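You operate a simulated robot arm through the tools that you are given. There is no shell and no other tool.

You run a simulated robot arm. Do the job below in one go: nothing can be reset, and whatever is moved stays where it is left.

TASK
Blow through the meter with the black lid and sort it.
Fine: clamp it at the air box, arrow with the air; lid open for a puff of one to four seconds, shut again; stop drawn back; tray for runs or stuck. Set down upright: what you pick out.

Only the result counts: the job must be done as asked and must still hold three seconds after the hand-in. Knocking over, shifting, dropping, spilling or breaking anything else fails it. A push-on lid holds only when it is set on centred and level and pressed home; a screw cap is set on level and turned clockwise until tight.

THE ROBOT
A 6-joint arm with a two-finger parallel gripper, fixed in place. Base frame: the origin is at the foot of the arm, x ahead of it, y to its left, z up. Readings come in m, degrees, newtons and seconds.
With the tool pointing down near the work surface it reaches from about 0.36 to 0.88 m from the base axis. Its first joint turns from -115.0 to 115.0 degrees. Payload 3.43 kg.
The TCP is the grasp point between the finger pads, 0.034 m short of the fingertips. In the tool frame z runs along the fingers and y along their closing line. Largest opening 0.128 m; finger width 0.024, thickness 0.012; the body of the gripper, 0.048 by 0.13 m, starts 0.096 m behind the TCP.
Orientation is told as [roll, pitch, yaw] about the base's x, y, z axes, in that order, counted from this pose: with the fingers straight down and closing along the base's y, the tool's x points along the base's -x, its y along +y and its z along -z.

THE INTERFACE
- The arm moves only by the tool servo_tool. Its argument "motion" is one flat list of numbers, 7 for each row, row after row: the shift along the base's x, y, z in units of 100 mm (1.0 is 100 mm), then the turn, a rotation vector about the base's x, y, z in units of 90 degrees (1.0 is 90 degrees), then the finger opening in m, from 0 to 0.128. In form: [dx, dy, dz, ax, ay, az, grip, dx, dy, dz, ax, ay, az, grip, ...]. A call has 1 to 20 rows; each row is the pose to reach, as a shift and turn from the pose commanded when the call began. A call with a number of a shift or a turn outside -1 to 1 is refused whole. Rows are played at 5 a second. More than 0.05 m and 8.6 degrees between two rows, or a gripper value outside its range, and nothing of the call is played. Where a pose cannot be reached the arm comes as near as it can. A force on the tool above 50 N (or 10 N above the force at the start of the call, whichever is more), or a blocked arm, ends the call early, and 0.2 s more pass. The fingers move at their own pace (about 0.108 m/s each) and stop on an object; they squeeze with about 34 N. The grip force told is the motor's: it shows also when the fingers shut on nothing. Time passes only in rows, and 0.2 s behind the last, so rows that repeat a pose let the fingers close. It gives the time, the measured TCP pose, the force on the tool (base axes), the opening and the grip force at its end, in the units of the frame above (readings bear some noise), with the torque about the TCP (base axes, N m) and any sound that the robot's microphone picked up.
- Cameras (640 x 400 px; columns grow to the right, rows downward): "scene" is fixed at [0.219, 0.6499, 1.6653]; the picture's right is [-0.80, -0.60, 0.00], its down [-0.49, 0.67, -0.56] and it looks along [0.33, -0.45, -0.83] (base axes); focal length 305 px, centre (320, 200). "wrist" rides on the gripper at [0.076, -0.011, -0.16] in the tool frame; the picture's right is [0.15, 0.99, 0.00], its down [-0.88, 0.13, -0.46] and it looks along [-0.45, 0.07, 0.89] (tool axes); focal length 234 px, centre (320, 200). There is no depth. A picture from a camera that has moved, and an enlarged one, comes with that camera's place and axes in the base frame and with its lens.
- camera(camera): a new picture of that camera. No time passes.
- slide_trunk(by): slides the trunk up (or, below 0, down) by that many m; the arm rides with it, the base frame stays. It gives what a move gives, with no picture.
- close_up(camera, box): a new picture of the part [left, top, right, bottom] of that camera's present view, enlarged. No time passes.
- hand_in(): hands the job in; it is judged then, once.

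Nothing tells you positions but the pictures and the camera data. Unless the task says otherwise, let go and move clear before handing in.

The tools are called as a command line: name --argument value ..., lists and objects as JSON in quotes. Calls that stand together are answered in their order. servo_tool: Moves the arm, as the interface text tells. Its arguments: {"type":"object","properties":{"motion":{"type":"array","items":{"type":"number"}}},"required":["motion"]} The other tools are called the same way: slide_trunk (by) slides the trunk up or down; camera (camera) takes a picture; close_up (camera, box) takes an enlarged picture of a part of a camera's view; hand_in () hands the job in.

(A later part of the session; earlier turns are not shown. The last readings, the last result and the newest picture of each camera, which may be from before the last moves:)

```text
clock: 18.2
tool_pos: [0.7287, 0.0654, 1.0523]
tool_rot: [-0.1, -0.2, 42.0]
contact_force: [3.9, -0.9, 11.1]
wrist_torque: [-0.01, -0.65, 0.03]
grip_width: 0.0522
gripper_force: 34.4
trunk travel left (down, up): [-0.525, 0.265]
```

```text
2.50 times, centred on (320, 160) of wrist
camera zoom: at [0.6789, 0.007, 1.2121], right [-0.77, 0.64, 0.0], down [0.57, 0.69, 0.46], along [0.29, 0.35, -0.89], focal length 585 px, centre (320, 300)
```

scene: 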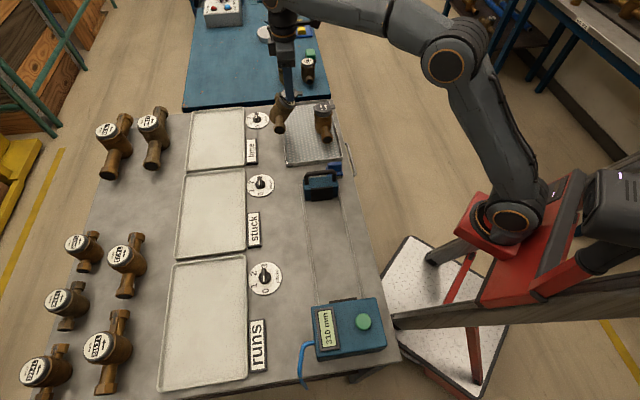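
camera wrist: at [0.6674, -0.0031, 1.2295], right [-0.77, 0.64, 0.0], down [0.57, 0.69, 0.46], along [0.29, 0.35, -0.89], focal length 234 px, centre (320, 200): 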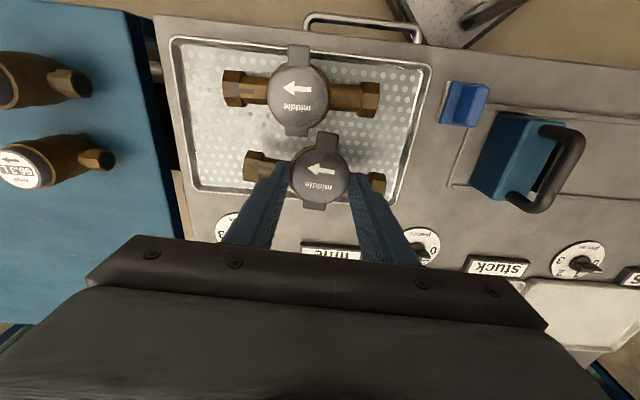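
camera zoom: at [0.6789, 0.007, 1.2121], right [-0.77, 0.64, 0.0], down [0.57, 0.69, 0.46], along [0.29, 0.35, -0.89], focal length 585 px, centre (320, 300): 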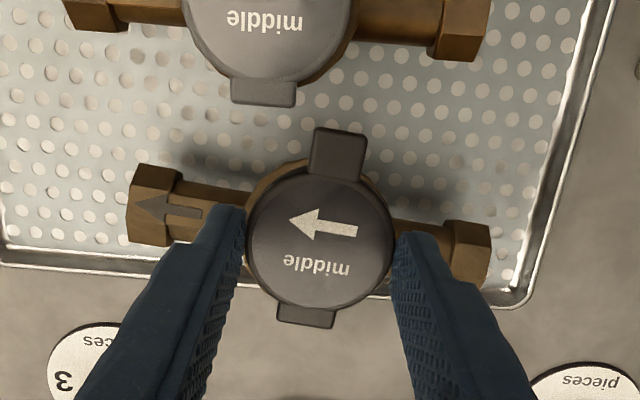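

servo_tool --motion '[0.03, 0.027, -0.002, 0, 0, 0, 0.03, 0.06, 0.054, -0.018, 0, 0, 0, 0.03, 0.09, 0.08, -0.035, 0, 0, 0, 0.03, 0.119, 0.107, -0.054, 0, 0, 0, 0.03]'

close_up --camera "scene" --box '[270, 80, 350, 150]'

close_up --camera "wrist" --box '[220, 80, 420, 240]'

```text
clock: 19.2
tool_pos: [0.7405, 0.0778, 1.0481]
tool_rot: [-0.2, -0.1, 42.0]
contact_force: [7.0, 0.0, 12.7]
wrist_torque: [-0.13, -0.87, 0.05]
grip_width: 0.0521
gripper_force: 34.1
trunk travel left (down, up): [-0.525, 0.265]
```

```text
5.71 times, centred on (310, 115) of scene
camera zoom: at [0.219, 0.6499, 1.6653], right [-0.8, -0.6, 0.0], down [-0.49, 0.67, -0.56], along [0.33, -0.45, -0.83], focal length 1742 px, centre (377, 686)
```

zoom: 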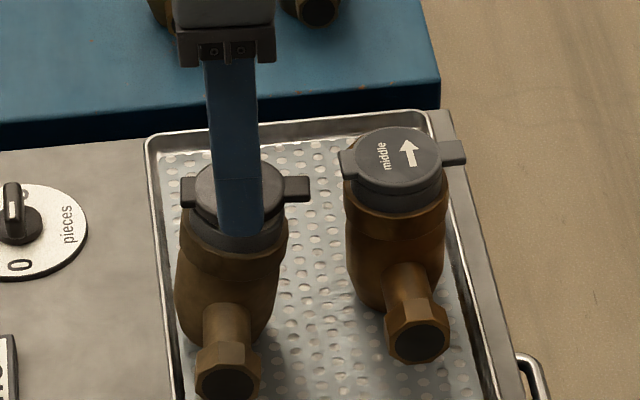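

```text
2.50 times, centred on (320, 160) of wrist
camera zoom: at [0.6911, 0.018, 1.2075], right [-0.77, 0.64, 0.0], down [0.57, 0.69, 0.46], along [0.29, 0.35, -0.89], focal length 585 px, centre (320, 300)
```

zoom: 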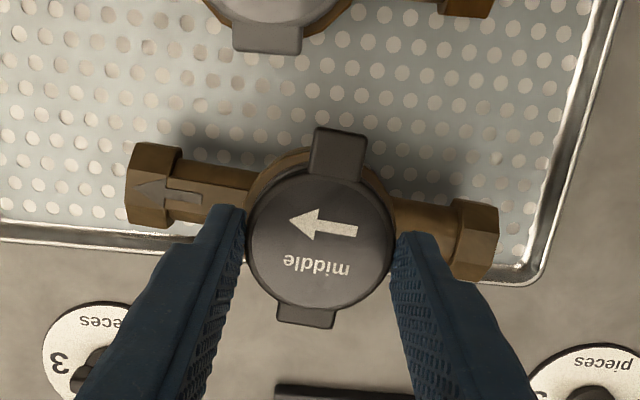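

close_up --camera "scene" --box '[284, 96, 334, 136]'

```text
10.00 times, centred on (309, 116) of scene
camera zoom: at [0.219, 0.6499, 1.6653], right [-0.8, -0.6, 0.0], down [-0.49, 0.67, -0.56], along [0.33, -0.45, -0.83], focal length 3049 px, centre (430, 1040)
```

zoom: 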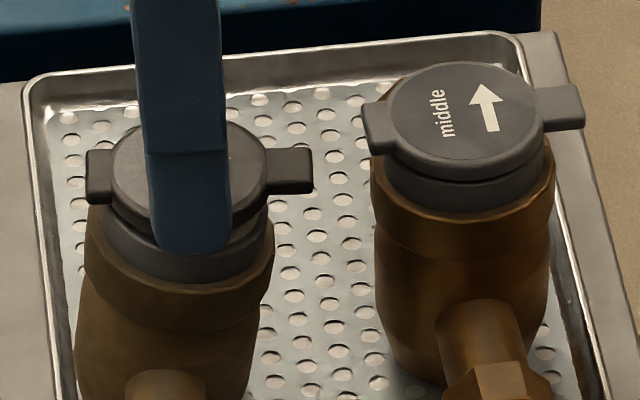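

servo_tool --motion '[0.022, 0.02, -0.012, 0, 0, 0, 0.03, 0.045, 0.04, -0.028, 0, 0, 0, 0.03, 0.06, 0.055, -0.045, 0, 0, 0, 0.03]'

close_up --camera "scene" --box '[284, 96, 334, 136]'

close_up --camera "wrist" --box '[220, 80, 420, 240]'

```text
clock: 20.0
tool_pos: [0.7461, 0.0815, 1.0397]
tool_rot: [0.1, 0.2, 42.0]
contact_force: [-1.0, -0.6, -4.7]
wrist_torque: [-0.06, 0.15, -0.02]
grip_width: 0.0521
gripper_force: 33.9
trunk travel left (down, up): [-0.525, 0.265]
```

```text
10.00 times, centred on (309, 116) of scene
camera zoom: at [0.219, 0.6499, 1.6653], right [-0.8, -0.6, 0.0], down [-0.49, 0.67, -0.56], along [0.33, -0.45, -0.83], focal length 3049 px, centre (430, 1040)
```

zoom: 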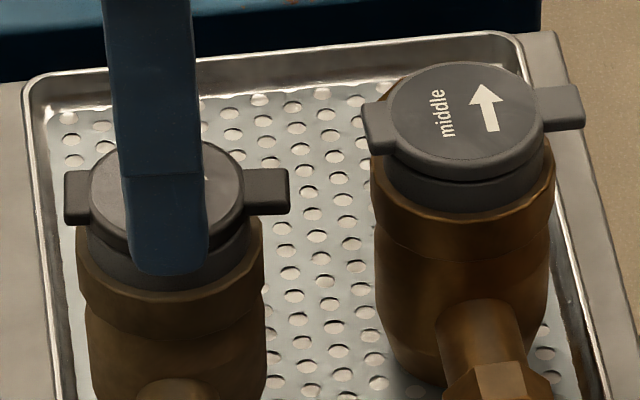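

```text
2.50 times, centred on (320, 160) of wrist
camera zoom: at [0.6977, 0.0235, 1.2002], right [-0.77, 0.64, 0.0], down [0.57, 0.69, 0.45], along [0.29, 0.35, -0.89], focal length 585 px, centre (320, 300)
```

zoom: 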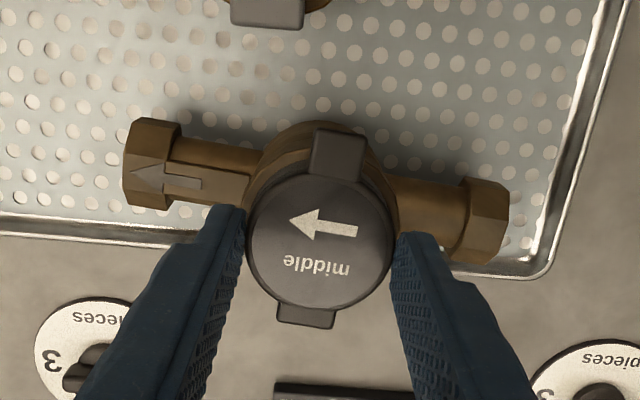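

servo_tool --motion '[0, 0, -0.015, 0, 0, 0, 0.03, 0, 0, -0.03, 0, 0, 0, 0.03, 0, 0, -0.04, 0, 0, 0, 0.03]'

close_up --camera "scene" --box '[280, 96, 340, 144]'

```text
clock: 20.8
tool_pos: [0.7477, 0.0825, 1.0393]
tool_rot: [-0.1, -0.1, 42.0]
contact_force: [2.8, 1.3, 15.1]
wrist_torque: [0.18, 0.14, -0.01]
grip_width: 0.0521
gripper_force: 33.9
trunk travel left (down, up): [-0.525, 0.265]
```

```text
8.33 times, centred on (310, 120) of scene
camera zoom: at [0.219, 0.6499, 1.6653], right [-0.8, -0.6, 0.0], down [-0.49, 0.67, -0.56], along [0.33, -0.45, -0.83], focal length 2541 px, centre (403, 867)
```

zoom: 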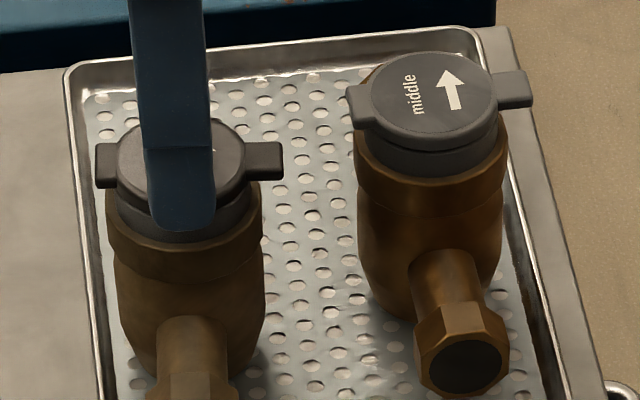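

The meter stands upright again with the lid closed. I relieve the pressure and release.

servo_tool --motion '[0, 0, 0.02, 0, 0, 0, 0.03, 0, 0, 0.02, 0, 0, 0, 0.06, 0, 0, 0.02, 0, 0, 0, 0.085, 0, 0, 0.02, 0, 0, 0, 0.085, 0, 0, 0.3, 0, 0, 0, 0.085, 0, 0, 0.7, 0, 0, 0, 0.085]'

close_up --camera "scene" --box '[270, 80, 350, 160]'

camera --camera "wrist"

close_up --camera "wrist" --box '[220, 60, 420, 220]'

```text
clock: 22.2
tool_pos: [0.7473, 0.083, 1.1074]
tool_rot: [-0.1, -0.1, 42.0]
contact_force: [-0.3, -0.6, -0.3]
wrist_torque: [-0.02, 0.02, -0.03]
grip_width: 0.085
gripper_force: 0.1
trunk travel left (down, up): [-0.525, 0.265]
```

```text
5.00 times, centred on (310, 120) of scene
camera zoom: at [0.219, 0.6499, 1.6653], right [-0.8, -0.6, 0.0], down [-0.49, 0.67, -0.56], along [0.33, -0.45, -0.83], focal length 1525 px, centre (370, 600)
```

zoom: 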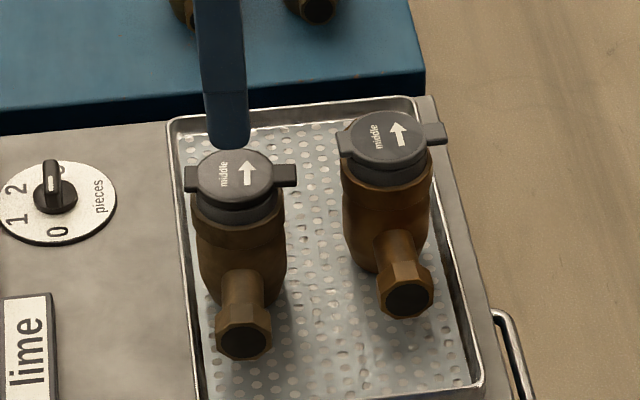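

```text
taken
camera wrist: at [0.6983, 0.0252, 1.2673], right [-0.77, 0.64, 0.0], down [0.57, 0.69, 0.46], along [0.29, 0.35, -0.89], focal length 234 px, centre (320, 200)
```

wrist: 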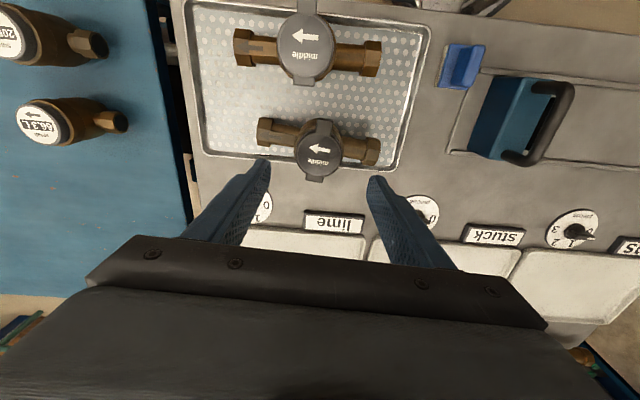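

```text
2.50 times, centred on (320, 140) of wrist
camera zoom: at [0.6983, 0.0252, 1.2673], right [-0.77, 0.64, 0.0], down [0.57, 0.69, 0.46], along [0.29, 0.35, -0.89], focal length 585 px, centre (320, 350)
```

zoom: 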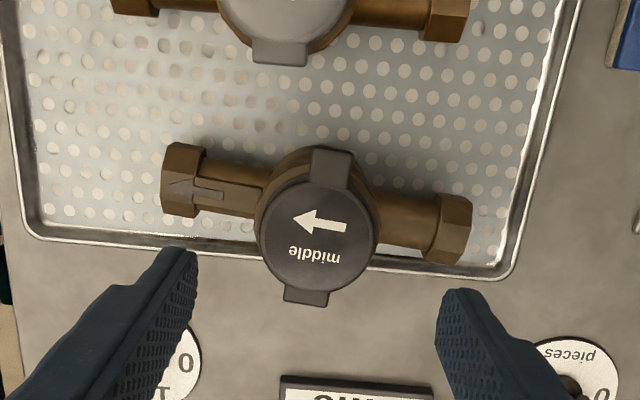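

The meter is safely upright at about (0.7445, 0.081). This time I'll grip deeper and diagonally (between tab and pipe, closing line at about 82°) so the pads hold the full barrel.

servo_tool --motion '[-0.01, -0.01, 0, 0, 0, -0.09, 0.085, -0.02, -0.02, 0, 0, 0, -0.18, 0.085, -0.025, -0.02, 0, 0, 0, -0.27, 0.085, -0.025, -0.02, 0, 0, 0, -0.36, 0.085, -0.025, -0.02, 0, 0, 0, -0.45, 0.085, -0.025, -0.02, 0, 0, 0, -0.55, 0.085, -0.025, -0.02, -0.2, 0, 0, -0.55, 0.085]'

camera --camera "wrist"

close_up --camera "wrist" --box '[220, 100, 420, 240]'

```text
refused: row 6 steps farther than a row can; nothing moved
```

```text
taken
camera wrist: at [0.6983, 0.0252, 1.2673], right [-0.77, 0.64, 0.0], down [0.57, 0.69, 0.46], along [0.29, 0.35, -0.89], focal length 234 px, centre (320, 200)
```

wrist: 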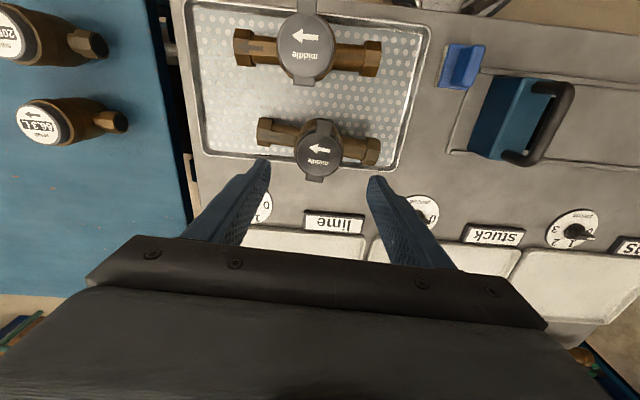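

```text
2.86 times, centred on (320, 170) of wrist
camera zoom: at [0.6983, 0.0252, 1.2673], right [-0.77, 0.64, 0.0], down [0.57, 0.69, 0.46], along [0.29, 0.35, -0.89], focal length 669 px, centre (320, 286)
```

zoom: 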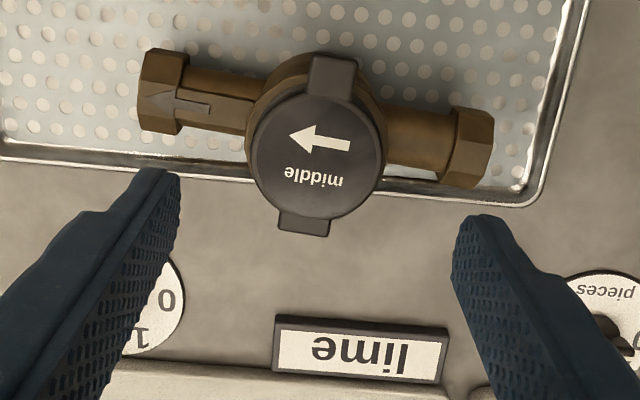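

servo_tool --motion '[-0.01, -0.01, 0, 0, 0, -0.092, 0.085, -0.02, -0.02, 0, 0, 0, -0.184, 0.085, -0.025, -0.02, 0, 0, 0, -0.276, 0.085, -0.025, -0.02, 0, 0, 0, -0.368, 0.085, -0.025, -0.02, 0, 0, 0, -0.46, 0.085, -0.025, -0.02, 0, 0, 0, -0.55, 0.085, -0.025, -0.02, -0.2, 0, 0, -0.55, 0.085]'

camera --camera "wrist"

close_up --camera "wrist" --box '[220, 100, 420, 240]'

```text
clock: 23.8
tool_pos: [0.7435, 0.0792, 1.0869]
tool_rot: [0.0, 0.0, -7.6]
contact_force: [-0.6, 0.2, 0.6]
wrist_torque: [0.0, -0.01, 0.03]
grip_width: 0.0853
gripper_force: 0.0
trunk travel left (down, up): [-0.525, 0.265]
```

```text
taken
camera wrist: at [0.6661, 0.0798, 1.2479], right [-0.01, 1.0, 0.0], down [0.89, 0.01, 0.46], along [0.46, 0.01, -0.89], focal length 234 px, centre (320, 200)
```

wrist: 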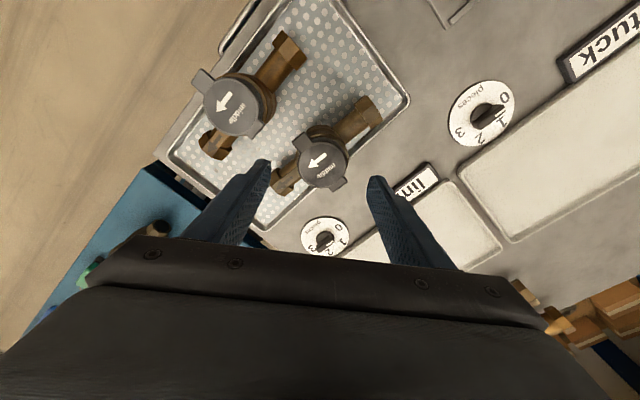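

```text
2.86 times, centred on (320, 170) of wrist
camera zoom: at [0.6661, 0.0798, 1.2479], right [-0.01, 1.0, 0.0], down [0.89, 0.01, 0.46], along [0.46, 0.01, -0.89], focal length 669 px, centre (320, 286)
```

zoom: 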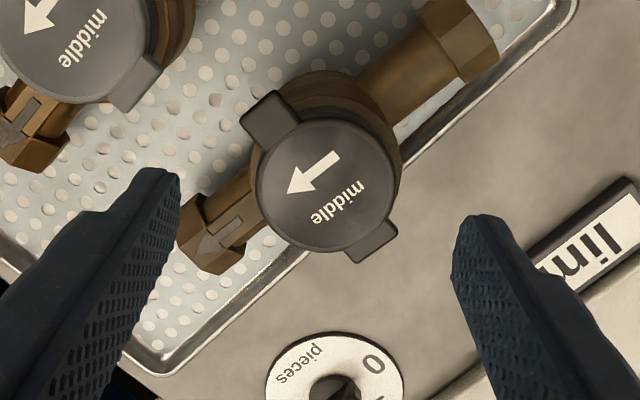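

servo_tool --motion '[0.025, 0.04, -0.2, 0, 0, 0, 0.083, 0.025, 0.04, -0.4, 0, 0, 0, 0.083, 0.025, 0.04, -0.6, 0, 0, 0, 0.083, 0.025, 0.04, -0.75, 0, 0, 0, 0.083, 0.025, 0.04, -0.9, 0, 0, 0, 0.083]'

camera --camera "wrist"

close_up --camera "wrist" --box '[220, 120, 420, 240]'

close_up --camera "scene" --box '[270, 80, 350, 160]'

```text
clock: 25.0
tool_pos: [0.7464, 0.0844, 0.9992]
tool_rot: [0.0, -0.1, -7.6]
contact_force: [-0.9, 0.1, -0.1]
wrist_torque: [-0.03, 0.0, -0.02]
grip_width: 0.0831
gripper_force: 0.0
trunk travel left (down, up): [-0.525, 0.265]
```

```text
taken
camera wrist: at [0.669, 0.0829, 1.1586], right [-0.02, 1.0, 0.0], down [0.89, 0.01, 0.46], along [0.46, 0.01, -0.89], focal length 234 px, centre (320, 200)
```

wrist: 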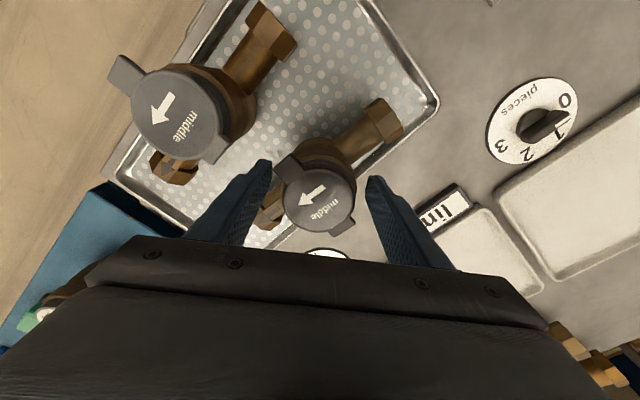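

```text
3.20 times, centred on (320, 180) of wrist
camera zoom: at [0.669, 0.0829, 1.1586], right [-0.02, 1.0, 0.0], down [0.89, 0.01, 0.46], along [0.46, 0.01, -0.89], focal length 749 px, centre (320, 264)
```

zoom: 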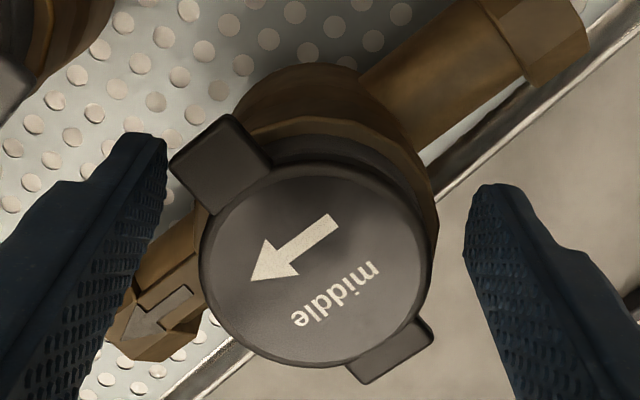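

```text
5.00 times, centred on (310, 120) of scene
camera zoom: at [0.219, 0.6499, 1.6653], right [-0.8, -0.6, 0.0], down [-0.49, 0.67, -0.56], along [0.33, -0.45, -0.83], focal length 1525 px, centre (370, 600)
```

zoom: 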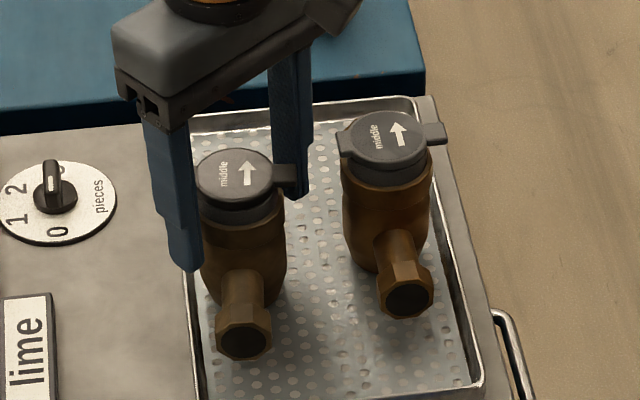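

servo_tool --motion '[0.035, 0, 0, 0, 0, 0, 0.083, 0.035, 0, -0.08, 0, 0, 0, 0.083, 0.035, 0, -0.16, 0, 0, 0, 0.083, 0.035, 0, -0.25, 0, 0, 0, 0.083]'

close_up --camera "wrist" --box '[220, 120, 420, 240]'

close_up --camera "scene" --box '[270, 90, 340, 150]'

```text
clock: 26.0
tool_pos: [0.7488, 0.0837, 0.9733]
tool_rot: [0.0, 0.0, -7.5]
contact_force: [-0.6, 0.1, -0.1]
wrist_torque: [0.0, 0.0, -0.03]
grip_width: 0.083
gripper_force: 0.1
trunk travel left (down, up): [-0.525, 0.265]
```

```text
3.20 times, centred on (320, 180) of wrist
camera zoom: at [0.672, 0.0829, 1.1337], right [-0.02, 1.0, 0.0], down [0.89, 0.01, 0.46], along [0.46, 0.01, -0.89], focal length 749 px, centre (320, 264)
```

zoom: 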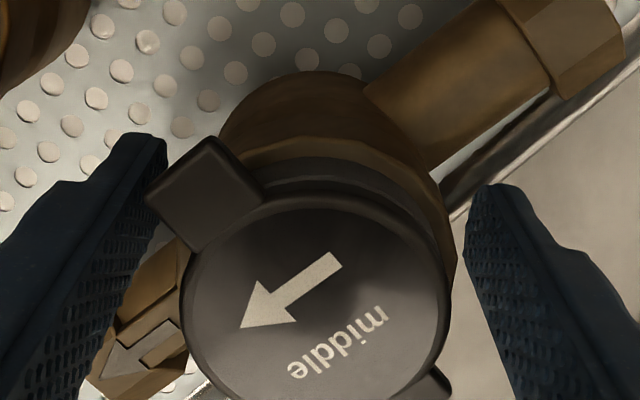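

```text
6.67 times, centred on (305, 120) of scene
camera zoom: at [0.219, 0.6499, 1.6653], right [-0.8, -0.6, 0.0], down [-0.49, 0.67, -0.56], along [0.33, -0.45, -0.83], focal length 2033 px, centre (420, 733)
```

zoom: 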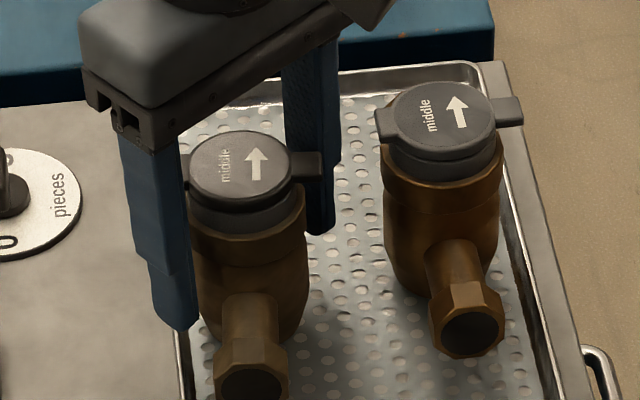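

servo_tool --motion '[0, 0, 0, 0, 0, 0, 0.075, 0, 0, 0, 0, 0, 0, 0.067, 0, 0, 0, 0, 0, 0, 0.067]'

close_up --camera "wrist" --box '[220, 120, 420, 240]'

close_up --camera "scene" --box '[270, 90, 340, 150]'

```text
clock: 26.8
tool_pos: [0.7491, 0.0834, 0.9746]
tool_rot: [0.0, 0.0, -7.5]
contact_force: [-0.3, 1.0, 0.1]
wrist_torque: [0.02, 0.0, -0.02]
grip_width: 0.0668
gripper_force: 0.0
trunk travel left (down, up): [-0.525, 0.265]
```

```text
3.20 times, centred on (320, 180) of wrist
camera zoom: at [0.672, 0.0829, 1.1337], right [-0.02, 1.0, 0.0], down [0.89, 0.01, 0.46], along [0.46, 0.01, -0.89], focal length 749 px, centre (320, 264)
```

zoom: 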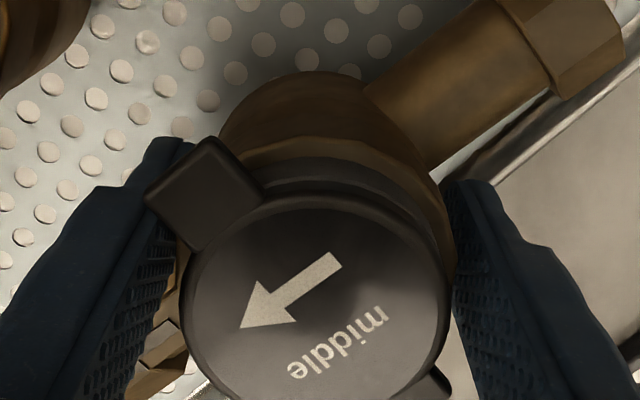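

```text
6.67 times, centred on (305, 120) of scene
camera zoom: at [0.219, 0.6499, 1.6653], right [-0.8, -0.6, 0.0], down [-0.49, 0.67, -0.56], along [0.33, -0.45, -0.83], focal length 2033 px, centre (420, 733)
```

zoom: 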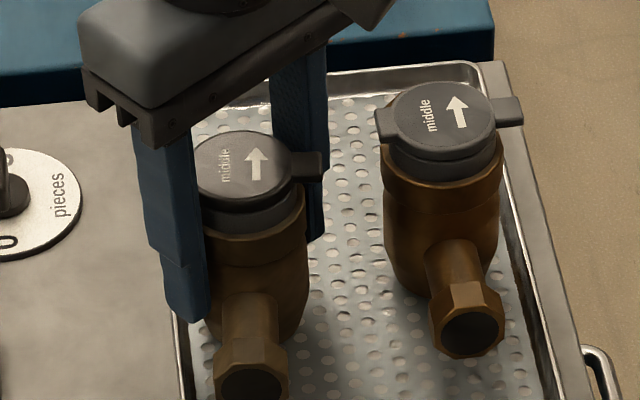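

servo_tool --motion '[0, 0, 0, 0, 0, 0, 0.06, 0, 0, 0, 0, 0, 0, 0.05, 0, 0, 0, 0, 0, 0, 0.04, 0, 0, 0, 0, 0, 0, 0.03]'

close_up --camera "wrist" --box '[220, 120, 420, 240]'

close_up --camera "scene" --box '[270, 90, 340, 150]'

```text
clock: 27.8
tool_pos: [0.7489, 0.0826, 0.9733]
tool_rot: [0.1, 0.0, -7.5]
contact_force: [0.3, -1.2, 1.6]
wrist_torque: [-0.02, 0.04, -0.01]
grip_width: 0.0615
gripper_force: 34.3
trunk travel left (down, up): [-0.525, 0.265]
```

```text
3.20 times, centred on (320, 180) of wrist
camera zoom: at [0.672, 0.0827, 1.1338], right [-0.02, 1.0, 0.0], down [0.89, 0.01, 0.46], along [0.46, 0.01, -0.89], focal length 749 px, centre (320, 264)
```

zoom: 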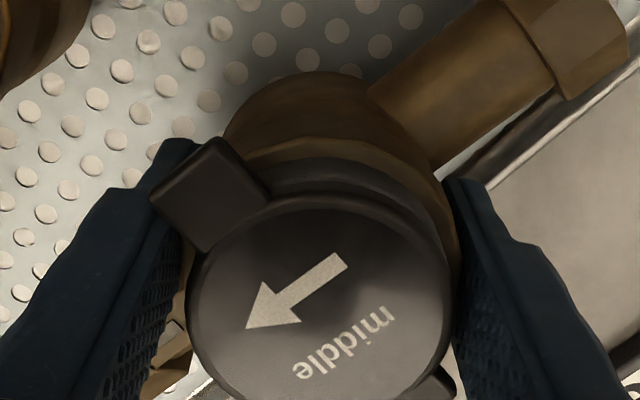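

```text
6.67 times, centred on (305, 120) of scene
camera zoom: at [0.219, 0.6499, 1.6653], right [-0.8, -0.6, 0.0], down [-0.49, 0.67, -0.56], along [0.33, -0.45, -0.83], focal length 2033 px, centre (420, 733)
```

zoom: 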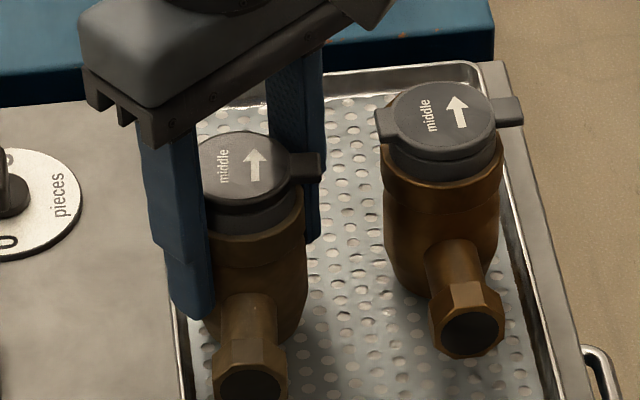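

Gripped at 61.5 mm with the pads deep on the barrel. I test-lift 8 mm and check that the grip holds.

servo_tool --motion '[0, 0, 0.02, 0, 0, 0, 0.03, 0, 0, 0.04, 0, 0, 0, 0.03, 0, 0, 0.06, 0, 0, 0, 0.03, 0, 0, 0.08, 0, 0, 0, 0.03, 0, 0, 0.08, 0, 0, 0, 0.03, 0, 0, 0.08, 0, 0, 0, 0.03]'

close_up --camera "wrist" --box '[220, 120, 420, 240]'

close_up --camera "scene" --box '[270, 90, 340, 150]'

```text
clock: 29.2
tool_pos: [0.7489, 0.0854, 0.98]
tool_rot: [0.0, 0.0, -7.5]
contact_force: [0.1, -0.4, -7.1]
wrist_torque: [-0.02, 0.0, 0.03]
grip_width: 0.0617
gripper_force: 33.6
trunk travel left (down, up): [-0.525, 0.265]
```

```text
3.20 times, centred on (320, 180) of wrist
camera zoom: at [0.6729, 0.0832, 1.1405], right [-0.02, 1.0, 0.0], down [0.89, 0.01, 0.46], along [0.46, 0.01, -0.89], focal length 749 px, centre (320, 264)
```

zoom: 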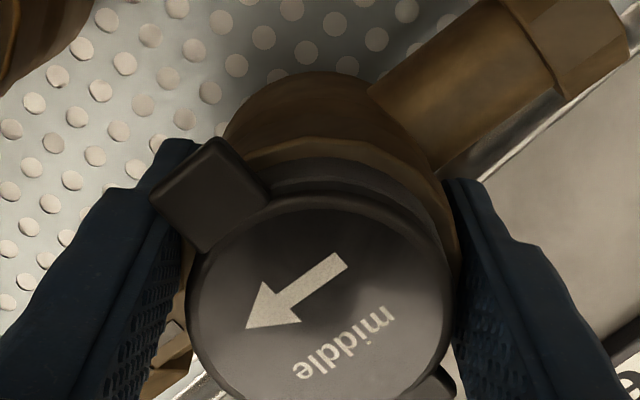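

```text
6.67 times, centred on (305, 120) of scene
camera zoom: at [0.219, 0.6499, 1.6653], right [-0.8, -0.6, 0.0], down [-0.49, 0.67, -0.56], along [0.33, -0.45, -0.83], focal length 2033 px, centre (420, 733)
```

zoom: 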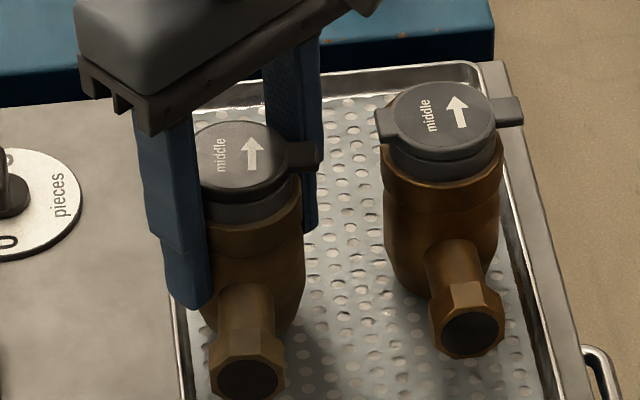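

The grip holds firmly. Lifting and carrying it towards the clamp, turning slightly so the pipe is parallel to the rails.

servo_tool --motion '[0, 0, 0.2, 0, 0, 0, 0.03, 0, 0, 0.4, 0, 0, 0, 0.03, 0, 0, 0.6, 0, 0, 0, 0.03, 0, 0, 0.8, 0, 0, 0, 0.03, 0, 0, 0.97, 0, 0, 0, 0.03, 0, 0, 1, 0, 0, 0, 0.03]'

close_up --camera "scene" --box '[250, 60, 350, 160]'

camera --camera "wrist"

```text
clock: 30.6
tool_pos: [0.7499, 0.084, 1.0806]
tool_rot: [0.0, 0.1, -7.5]
contact_force: [0.2, -0.1, -7.2]
wrist_torque: [0.0, 0.0, 0.0]
grip_width: 0.0616
gripper_force: 34.1
trunk travel left (down, up): [-0.525, 0.265]
```

```text
4.00 times, centred on (300, 110) of scene
camera zoom: at [0.219, 0.6499, 1.6653], right [-0.8, -0.6, 0.0], down [-0.49, 0.67, -0.56], along [0.33, -0.45, -0.83], focal length 1220 px, centre (400, 560)
```

zoom: 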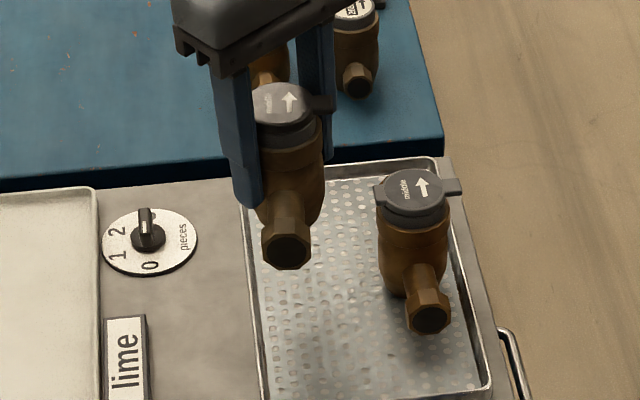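

```text
taken
camera wrist: at [0.6731, 0.0836, 1.2412], right [-0.02, 1.0, 0.0], down [0.89, 0.01, 0.45], along [0.45, 0.01, -0.89], focal length 234 px, centre (320, 200)
```

wrist: 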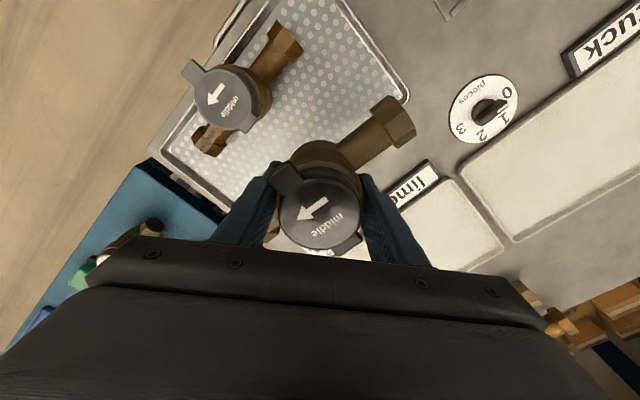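

servo_tool --motion '[-0.12, 0.1, 0.05, 0, 0, 0.01, 0.03, -0.28, 0.23, 0.1, 0, 0, 0.02, 0.03, -0.46, 0.37, 0.15, 0, 0, 0.03, 0.03, -0.64, 0.52, 0.2, 0, 0, 0.04, 0.03, -0.82, 0.66, 0.2, 0, 0, 0.054, 0.03, -0.97, 0.78, 0.2, 0, 0, 0.054, 0.03]'

servo_tool --motion '[-0.14, 0.12, 0, 0, 0, 0, 0.03, -0.3, 0.24, 0, 0, 0, 0, 0.03, -0.48, 0.39, 0, 0, 0, 0, 0.03, -0.66, 0.53, 0, 0, 0, 0, 0.03, -0.83, 0.66, 0, 0, 0, 0, 0.03, -0.97, 0.78, 0, 0, 0, 0, 0.03]'

servo_tool --motion '[-0.14, 0.12, 0, 0, 0, 0, 0.03, -0.3, 0.24, 0, 0, 0, 0, 0.03, -0.48, 0.39, 0, 0, 0, 0, 0.03, -0.66, 0.53, 0, 0, 0, 0, 0.03, -0.83, 0.66, 0, 0, 0, 0, 0.03, -0.97, 0.78, 0, 0, 0, 0, 0.03]'

camera --camera "wrist"

camera --camera "scene"

```text
clock: 32.0
tool_pos: [0.6522, 0.1622, 1.1009]
tool_rot: [0.1, 0.0, -2.6]
contact_force: [0.3, -1.4, -7.1]
wrist_torque: [0.03, 0.03, 0.0]
grip_width: 0.0616
gripper_force: 33.9
trunk travel left (down, up): [-0.525, 0.265]
```

```text
clock: 33.4
tool_pos: [0.5565, 0.2404, 1.0998]
tool_rot: [-0.1, -0.1, -2.5]
contact_force: [1.1, 0.3, -7.8]
wrist_torque: [-0.01, 0.0, -0.02]
grip_width: 0.0613
gripper_force: 34.4
trunk travel left (down, up): [-0.525, 0.265]
```

```text
clock: 34.8
tool_pos: [0.4582, 0.3182, 1.1014]
tool_rot: [0.0, 0.0, -2.6]
contact_force: [0.2, 0.0, -7.2]
wrist_torque: [0.03, -0.01, 0.03]
grip_width: 0.0616
gripper_force: 34.2
trunk travel left (down, up): [-0.525, 0.265]
```

```text
taken
camera wrist: at [0.3821, 0.3097, 1.2614], right [-0.1, 0.99, 0.0], down [0.89, 0.09, 0.46], along [0.45, 0.05, -0.89], focal length 234 px, centre (320, 200)
```

wrist: 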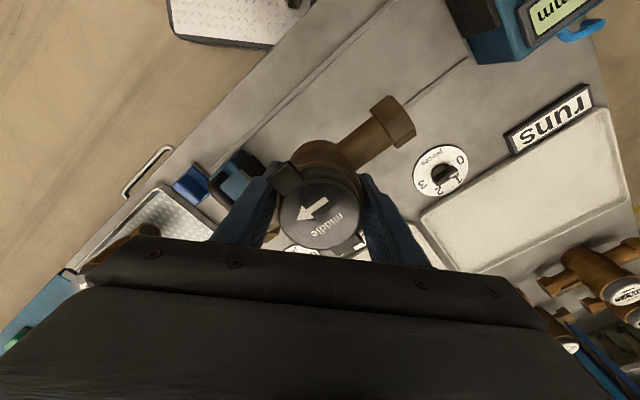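

```text
taken
```

scene: 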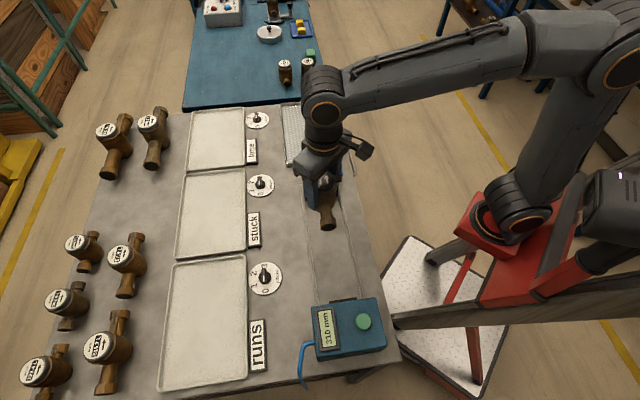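

close_up --camera "wrist" --box '[340, 0, 620, 180]'

close_up --camera "scene" --box '[290, 180, 400, 370]'

```text
2.22 times, centred on (480, 90) of wrist
camera zoom: at [0.3821, 0.3097, 1.2614], right [-0.1, 0.99, 0.0], down [0.89, 0.09, 0.46], along [0.45, 0.05, -0.89], focal length 520 px, centre (-36, 444)
```

zoom: 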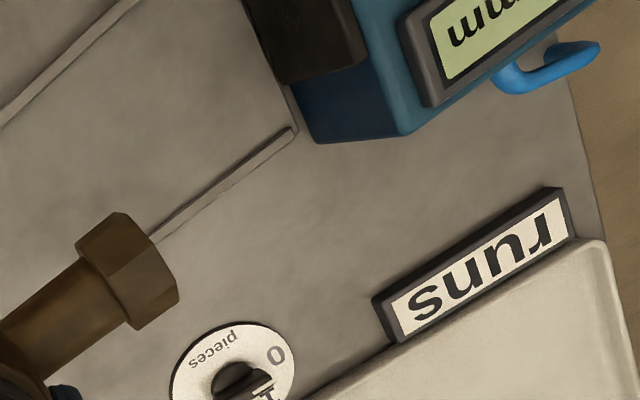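

```text
2.11 times, centred on (345, 275) of scene
camera zoom: at [0.219, 0.6499, 1.6653], right [-0.8, -0.6, 0.0], down [-0.49, 0.67, -0.56], along [0.33, -0.45, -0.83], focal length 642 px, centre (267, 42)
```

zoom: 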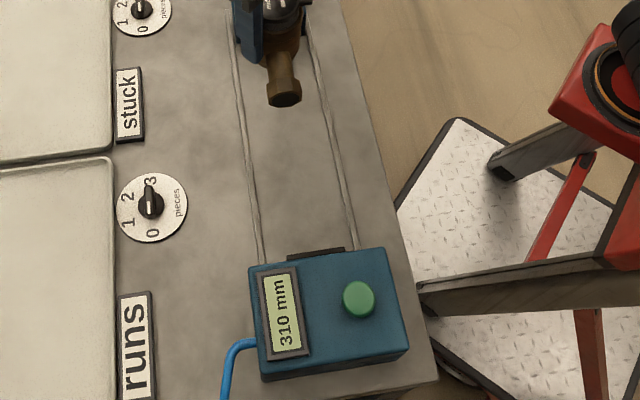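

servo_tool --motion '[-0.14, 0.11, 0, 0, 0, 0, 0.03, -0.3, 0.23, 0, 0, 0, 0, 0.03, -0.48, 0.36, 0, 0, 0, 0, 0.03, -0.66, 0.5, 0, 0, 0, 0, 0.03, -0.82, 0.62, -0.1, 0, 0, 0, 0.03, -0.9, 0.68, -0.25, 0, 0, 0, 0.03, -0.9, 0.68, -0.45, 0, 0, 0, 0.03, -0.9, 0.68, -0.65, 0, 0, 0, 0.03, -0.9, 0.68, -0.8, 0, 0, 0, 0.03]'

camera --camera "wrist"

close_up --camera "wrist" --box '[260, 40, 560, 240]'

close_up --camera "scene" --box '[280, 220, 400, 370]'

```text
clock: 36.8
tool_pos: [0.3684, 0.3872, 1.0217]
tool_rot: [-0.1, 0.0, -2.7]
contact_force: [0.4, 0.5, -6.7]
wrist_torque: [0.02, -0.04, -0.03]
grip_width: 0.0616
gripper_force: 33.5
trunk travel left (down, up): [-0.525, 0.265]
```

```text
taken
camera wrist: at [0.2919, 0.3795, 1.1811], right [-0.1, 0.99, 0.0], down [0.89, 0.09, 0.46], along [0.45, 0.05, -0.89], focal length 234 px, centre (320, 200)
```

wrist: 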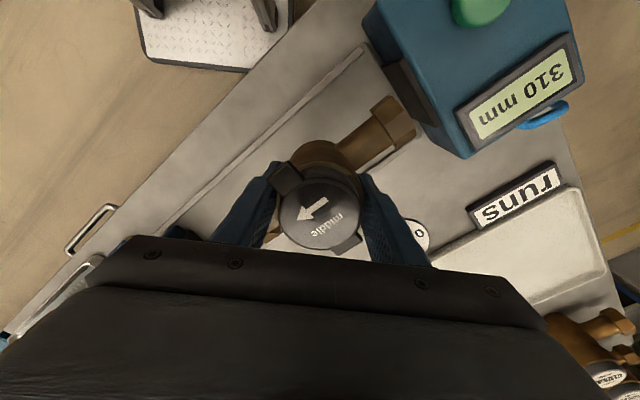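

```text
2.00 times, centred on (410, 140) of wrist
camera zoom: at [0.2919, 0.3795, 1.1811], right [-0.1, 0.99, 0.0], down [0.89, 0.09, 0.46], along [0.45, 0.05, -0.89], focal length 468 px, centre (140, 320)
```

zoom: 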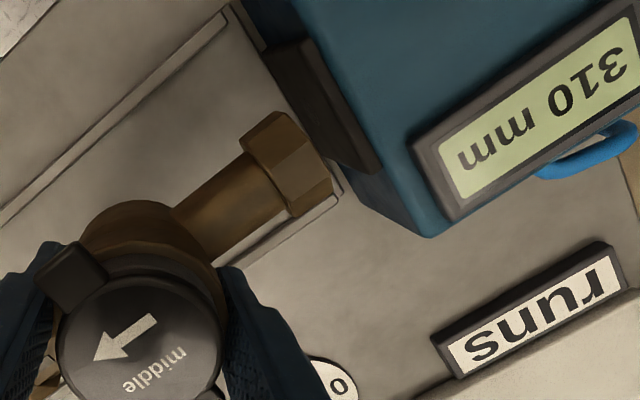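

```text
2.67 times, centred on (340, 295) of scene
camera zoom: at [0.219, 0.6499, 1.6653], right [-0.8, -0.6, 0.0], down [-0.49, 0.67, -0.56], along [0.33, -0.45, -0.83], focal length 813 px, centre (267, -53)
```

zoom: 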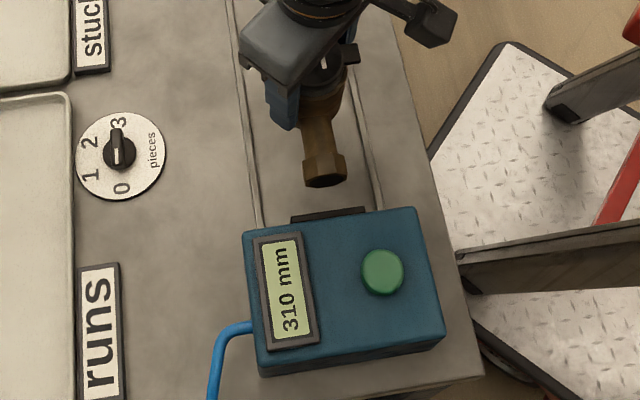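

close_up --camera "wrist" --box '[360, 30, 480, 150]'

close_up --camera "scene" --box '[320, 260, 390, 310]'

```text
3.33 times, centred on (420, 90) of wrist
camera zoom: at [0.2919, 0.3795, 1.1811], right [-0.1, 0.99, 0.0], down [0.89, 0.09, 0.46], along [0.45, 0.05, -0.89], focal length 781 px, centre (-13, 567)
```

zoom: 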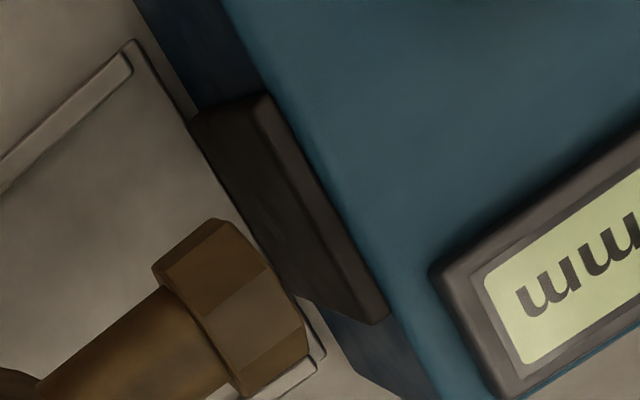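

```text
8.00 times, centred on (355, 285) of scene
camera zoom: at [0.219, 0.6499, 1.6653], right [-0.8, -0.6, 0.0], down [-0.49, 0.67, -0.56], along [0.33, -0.45, -0.83], focal length 2440 px, centre (40, -480)
```

zoom: 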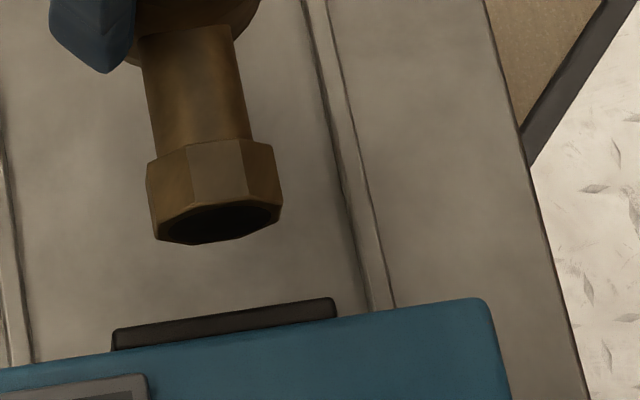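

The inlet mouth lines up with the pad (n ≈ 0.535), about 23 mm short of it. Moving 18 mm towards the box and lowering to the plate.

servo_tool --motion '[-0.06, 0.06, 0, 0, 0, 0, 0.03, -0.127, 0.127, 0, 0, 0, 0, 0.03, -0.127, 0.127, -0.15, 0, 0, 0, 0.03, -0.127, 0.127, -0.28, 0, 0, 0, 0.03, -0.127, 0.127, -0.38, 0, 0, 0, 0.03, -0.127, 0.127, -0.42, 0, 0, 0, 0.03, -0.127, 0.127, -0.42, 0, 0, 0, 0.03]'

close_up --camera "wrist" --box '[300, 30, 480, 180]'

close_up --camera "scene" --box '[300, 230, 400, 320]'

```text
clock: 38.4
tool_pos: [0.3564, 0.3995, 0.9792]
tool_rot: [0.0, -0.1, -2.6]
contact_force: [0.2, -0.6, -7.3]
wrist_torque: [-0.01, -0.05, 0.01]
grip_width: 0.0617
gripper_force: 34.1
trunk travel left (down, up): [-0.525, 0.265]
```

```text
2.67 times, centred on (390, 105) of wrist
camera zoom: at [0.2794, 0.392, 1.1386], right [-0.1, 0.99, 0.0], down [0.89, 0.09, 0.46], along [0.45, 0.05, -0.89], focal length 624 px, centre (133, 453)
```

zoom: 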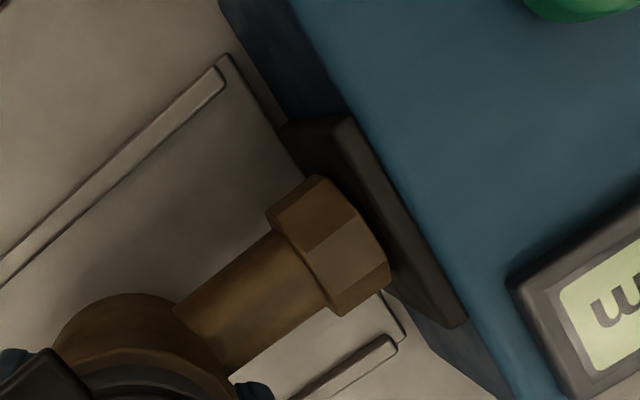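

```text
4.44 times, centred on (350, 275) of scene
camera zoom: at [0.219, 0.6499, 1.6653], right [-0.8, -0.6, 0.0], down [-0.49, 0.67, -0.56], along [0.33, -0.45, -0.83], focal length 1355 px, centre (187, -133)
```

zoom: 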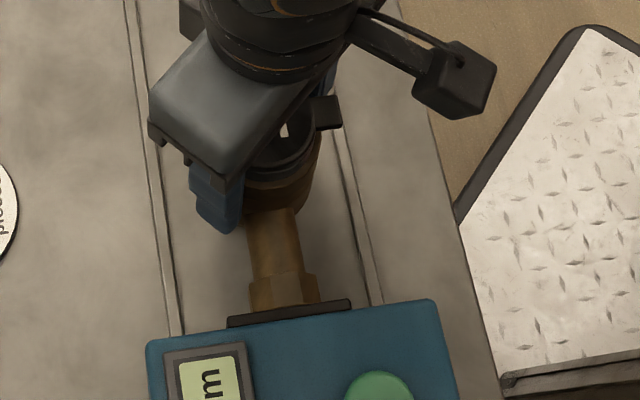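

servo_tool --motion '[0, 0, -0.02, 0, 0, 0, 0.03, 0, 0, -0.04, 0, 0, 0, 0.03, 0, 0, -0.055, 0, 0, 0, 0.03]'

```text
clock: 39.2
tool_pos: [0.3565, 0.3989, 0.9723]
tool_rot: [0.1, 0.1, -2.5]
contact_force: [0.5, -0.2, -7.5]
wrist_torque: [0.01, -0.01, -0.01]
grip_width: 0.0616
gripper_force: 34.2
trunk travel left (down, up): [-0.525, 0.265]
```

servo_tool --motion '[0, 0, -0.015, 0, 0, 0, 0.03, 0, 0, -0.03, 0, 0, 0, 0.03]'

```text
clock: 39.8
tool_pos: [0.3557, 0.3989, 0.9721]
tool_rot: [0.2, -0.1, -2.6]
contact_force: [1.8, 0.3, 14.9]
wrist_torque: [-0.31, 0.25, -0.01]
grip_width: 0.0616
gripper_force: 34.0
trunk travel left (down, up): [-0.525, 0.265]
```

servo_tool --motion '[0, 0, 0.02, 0, 0, 0, 0.03, -0.015, 0.015, 0.02, 0, 0, 0, 0.03, -0.028, 0.028, 0.02, 0, 0, 0, 0.03]'

close_up --camera "wrist" --box '[300, 30, 480, 180]'

close_up --camera "scene" --box '[320, 260, 390, 310]'

```text
clock: 40.6
tool_pos: [0.3543, 0.401, 0.9719]
tool_rot: [-0.1, 0.0, -2.7]
contact_force: [14.5, -16.2, 1.6]
wrist_torque: [-0.1, -0.05, 0.19]
grip_width: 0.0616
gripper_force: 34.1
trunk travel left (down, up): [-0.525, 0.265]
```

```text
2.67 times, centred on (390, 105) of wrist
camera zoom: at [0.2776, 0.3929, 1.132], right [-0.1, 0.99, 0.0], down [0.89, 0.09, 0.46], along [0.45, 0.04, -0.89], focal length 624 px, centre (133, 453)
```

zoom: 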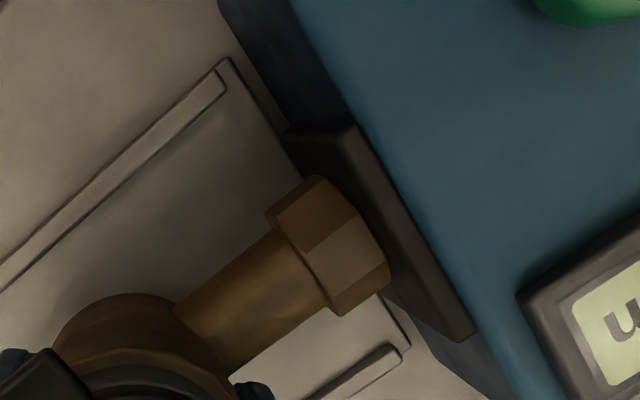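

```text
8.00 times, centred on (355, 285) of scene
camera zoom: at [0.219, 0.6499, 1.6653], right [-0.8, -0.6, 0.0], down [-0.49, 0.67, -0.56], along [0.33, -0.45, -0.83], focal length 2440 px, centre (40, -480)
```

zoom: 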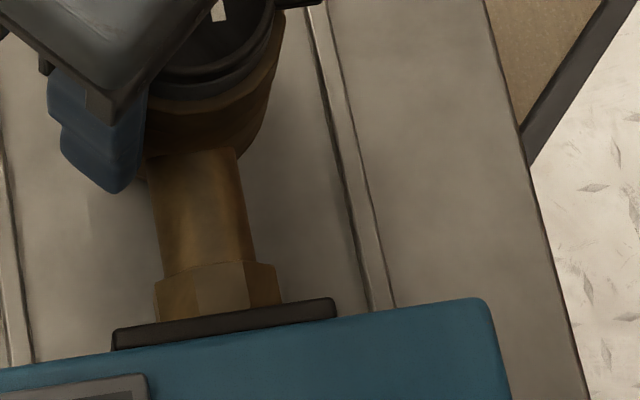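

The inlet is seated against the air-box pad (about 22 N). Relieve slightly, release and rise.

servo_tool --motion '[0.012, -0.012, 0, 0, 0, 0, 0.03, 0.012, -0.012, 0, 0, 0, 0, 0.065, 0.012, -0.012, 0, 0, 0, 0, 0.08, 0.012, -0.012, 0, 0, 0, 0, 0.08, 0.012, -0.012, 0.2, 0, 0, 0, 0.08, 0.012, -0.012, 0.5, 0, 0, 0, 0.08, 0.012, -0.012, 0.8, 0, 0, 0, 0.08, 0.012, -0.012, 1, 0, 0, 0, 0.08]'

camera --camera "wrist"

close_up --camera "scene" --box '[290, 170, 400, 370]'

```text
clock: 42.4
tool_pos: [0.3541, 0.3992, 1.0721]
tool_rot: [0.0, 0.0, -2.6]
contact_force: [0.7, -0.2, -0.3]
wrist_torque: [-0.02, 0.0, -0.02]
grip_width: 0.08
gripper_force: 0.0
trunk travel left (down, up): [-0.525, 0.265]
```

```text
taken
camera wrist: at [0.2778, 0.3929, 1.2318], right [-0.1, 0.99, 0.0], down [0.89, 0.09, 0.46], along [0.45, 0.05, -0.89], focal length 234 px, centre (320, 200)
```

wrist: 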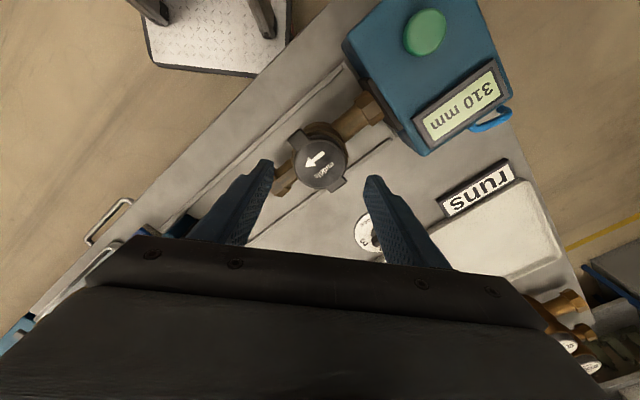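

```text
2.00 times, centred on (345, 270) of scene
camera zoom: at [0.219, 0.6499, 1.6653], right [-0.8, -0.6, 0.0], down [-0.49, 0.67, -0.56], along [0.33, -0.45, -0.83], focal length 610 px, centre (270, 60)
```

zoom: 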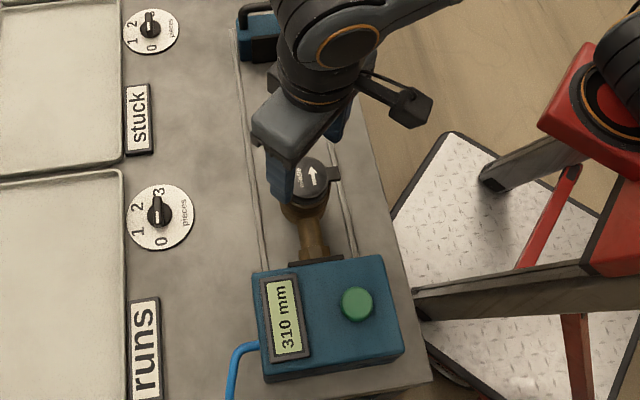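

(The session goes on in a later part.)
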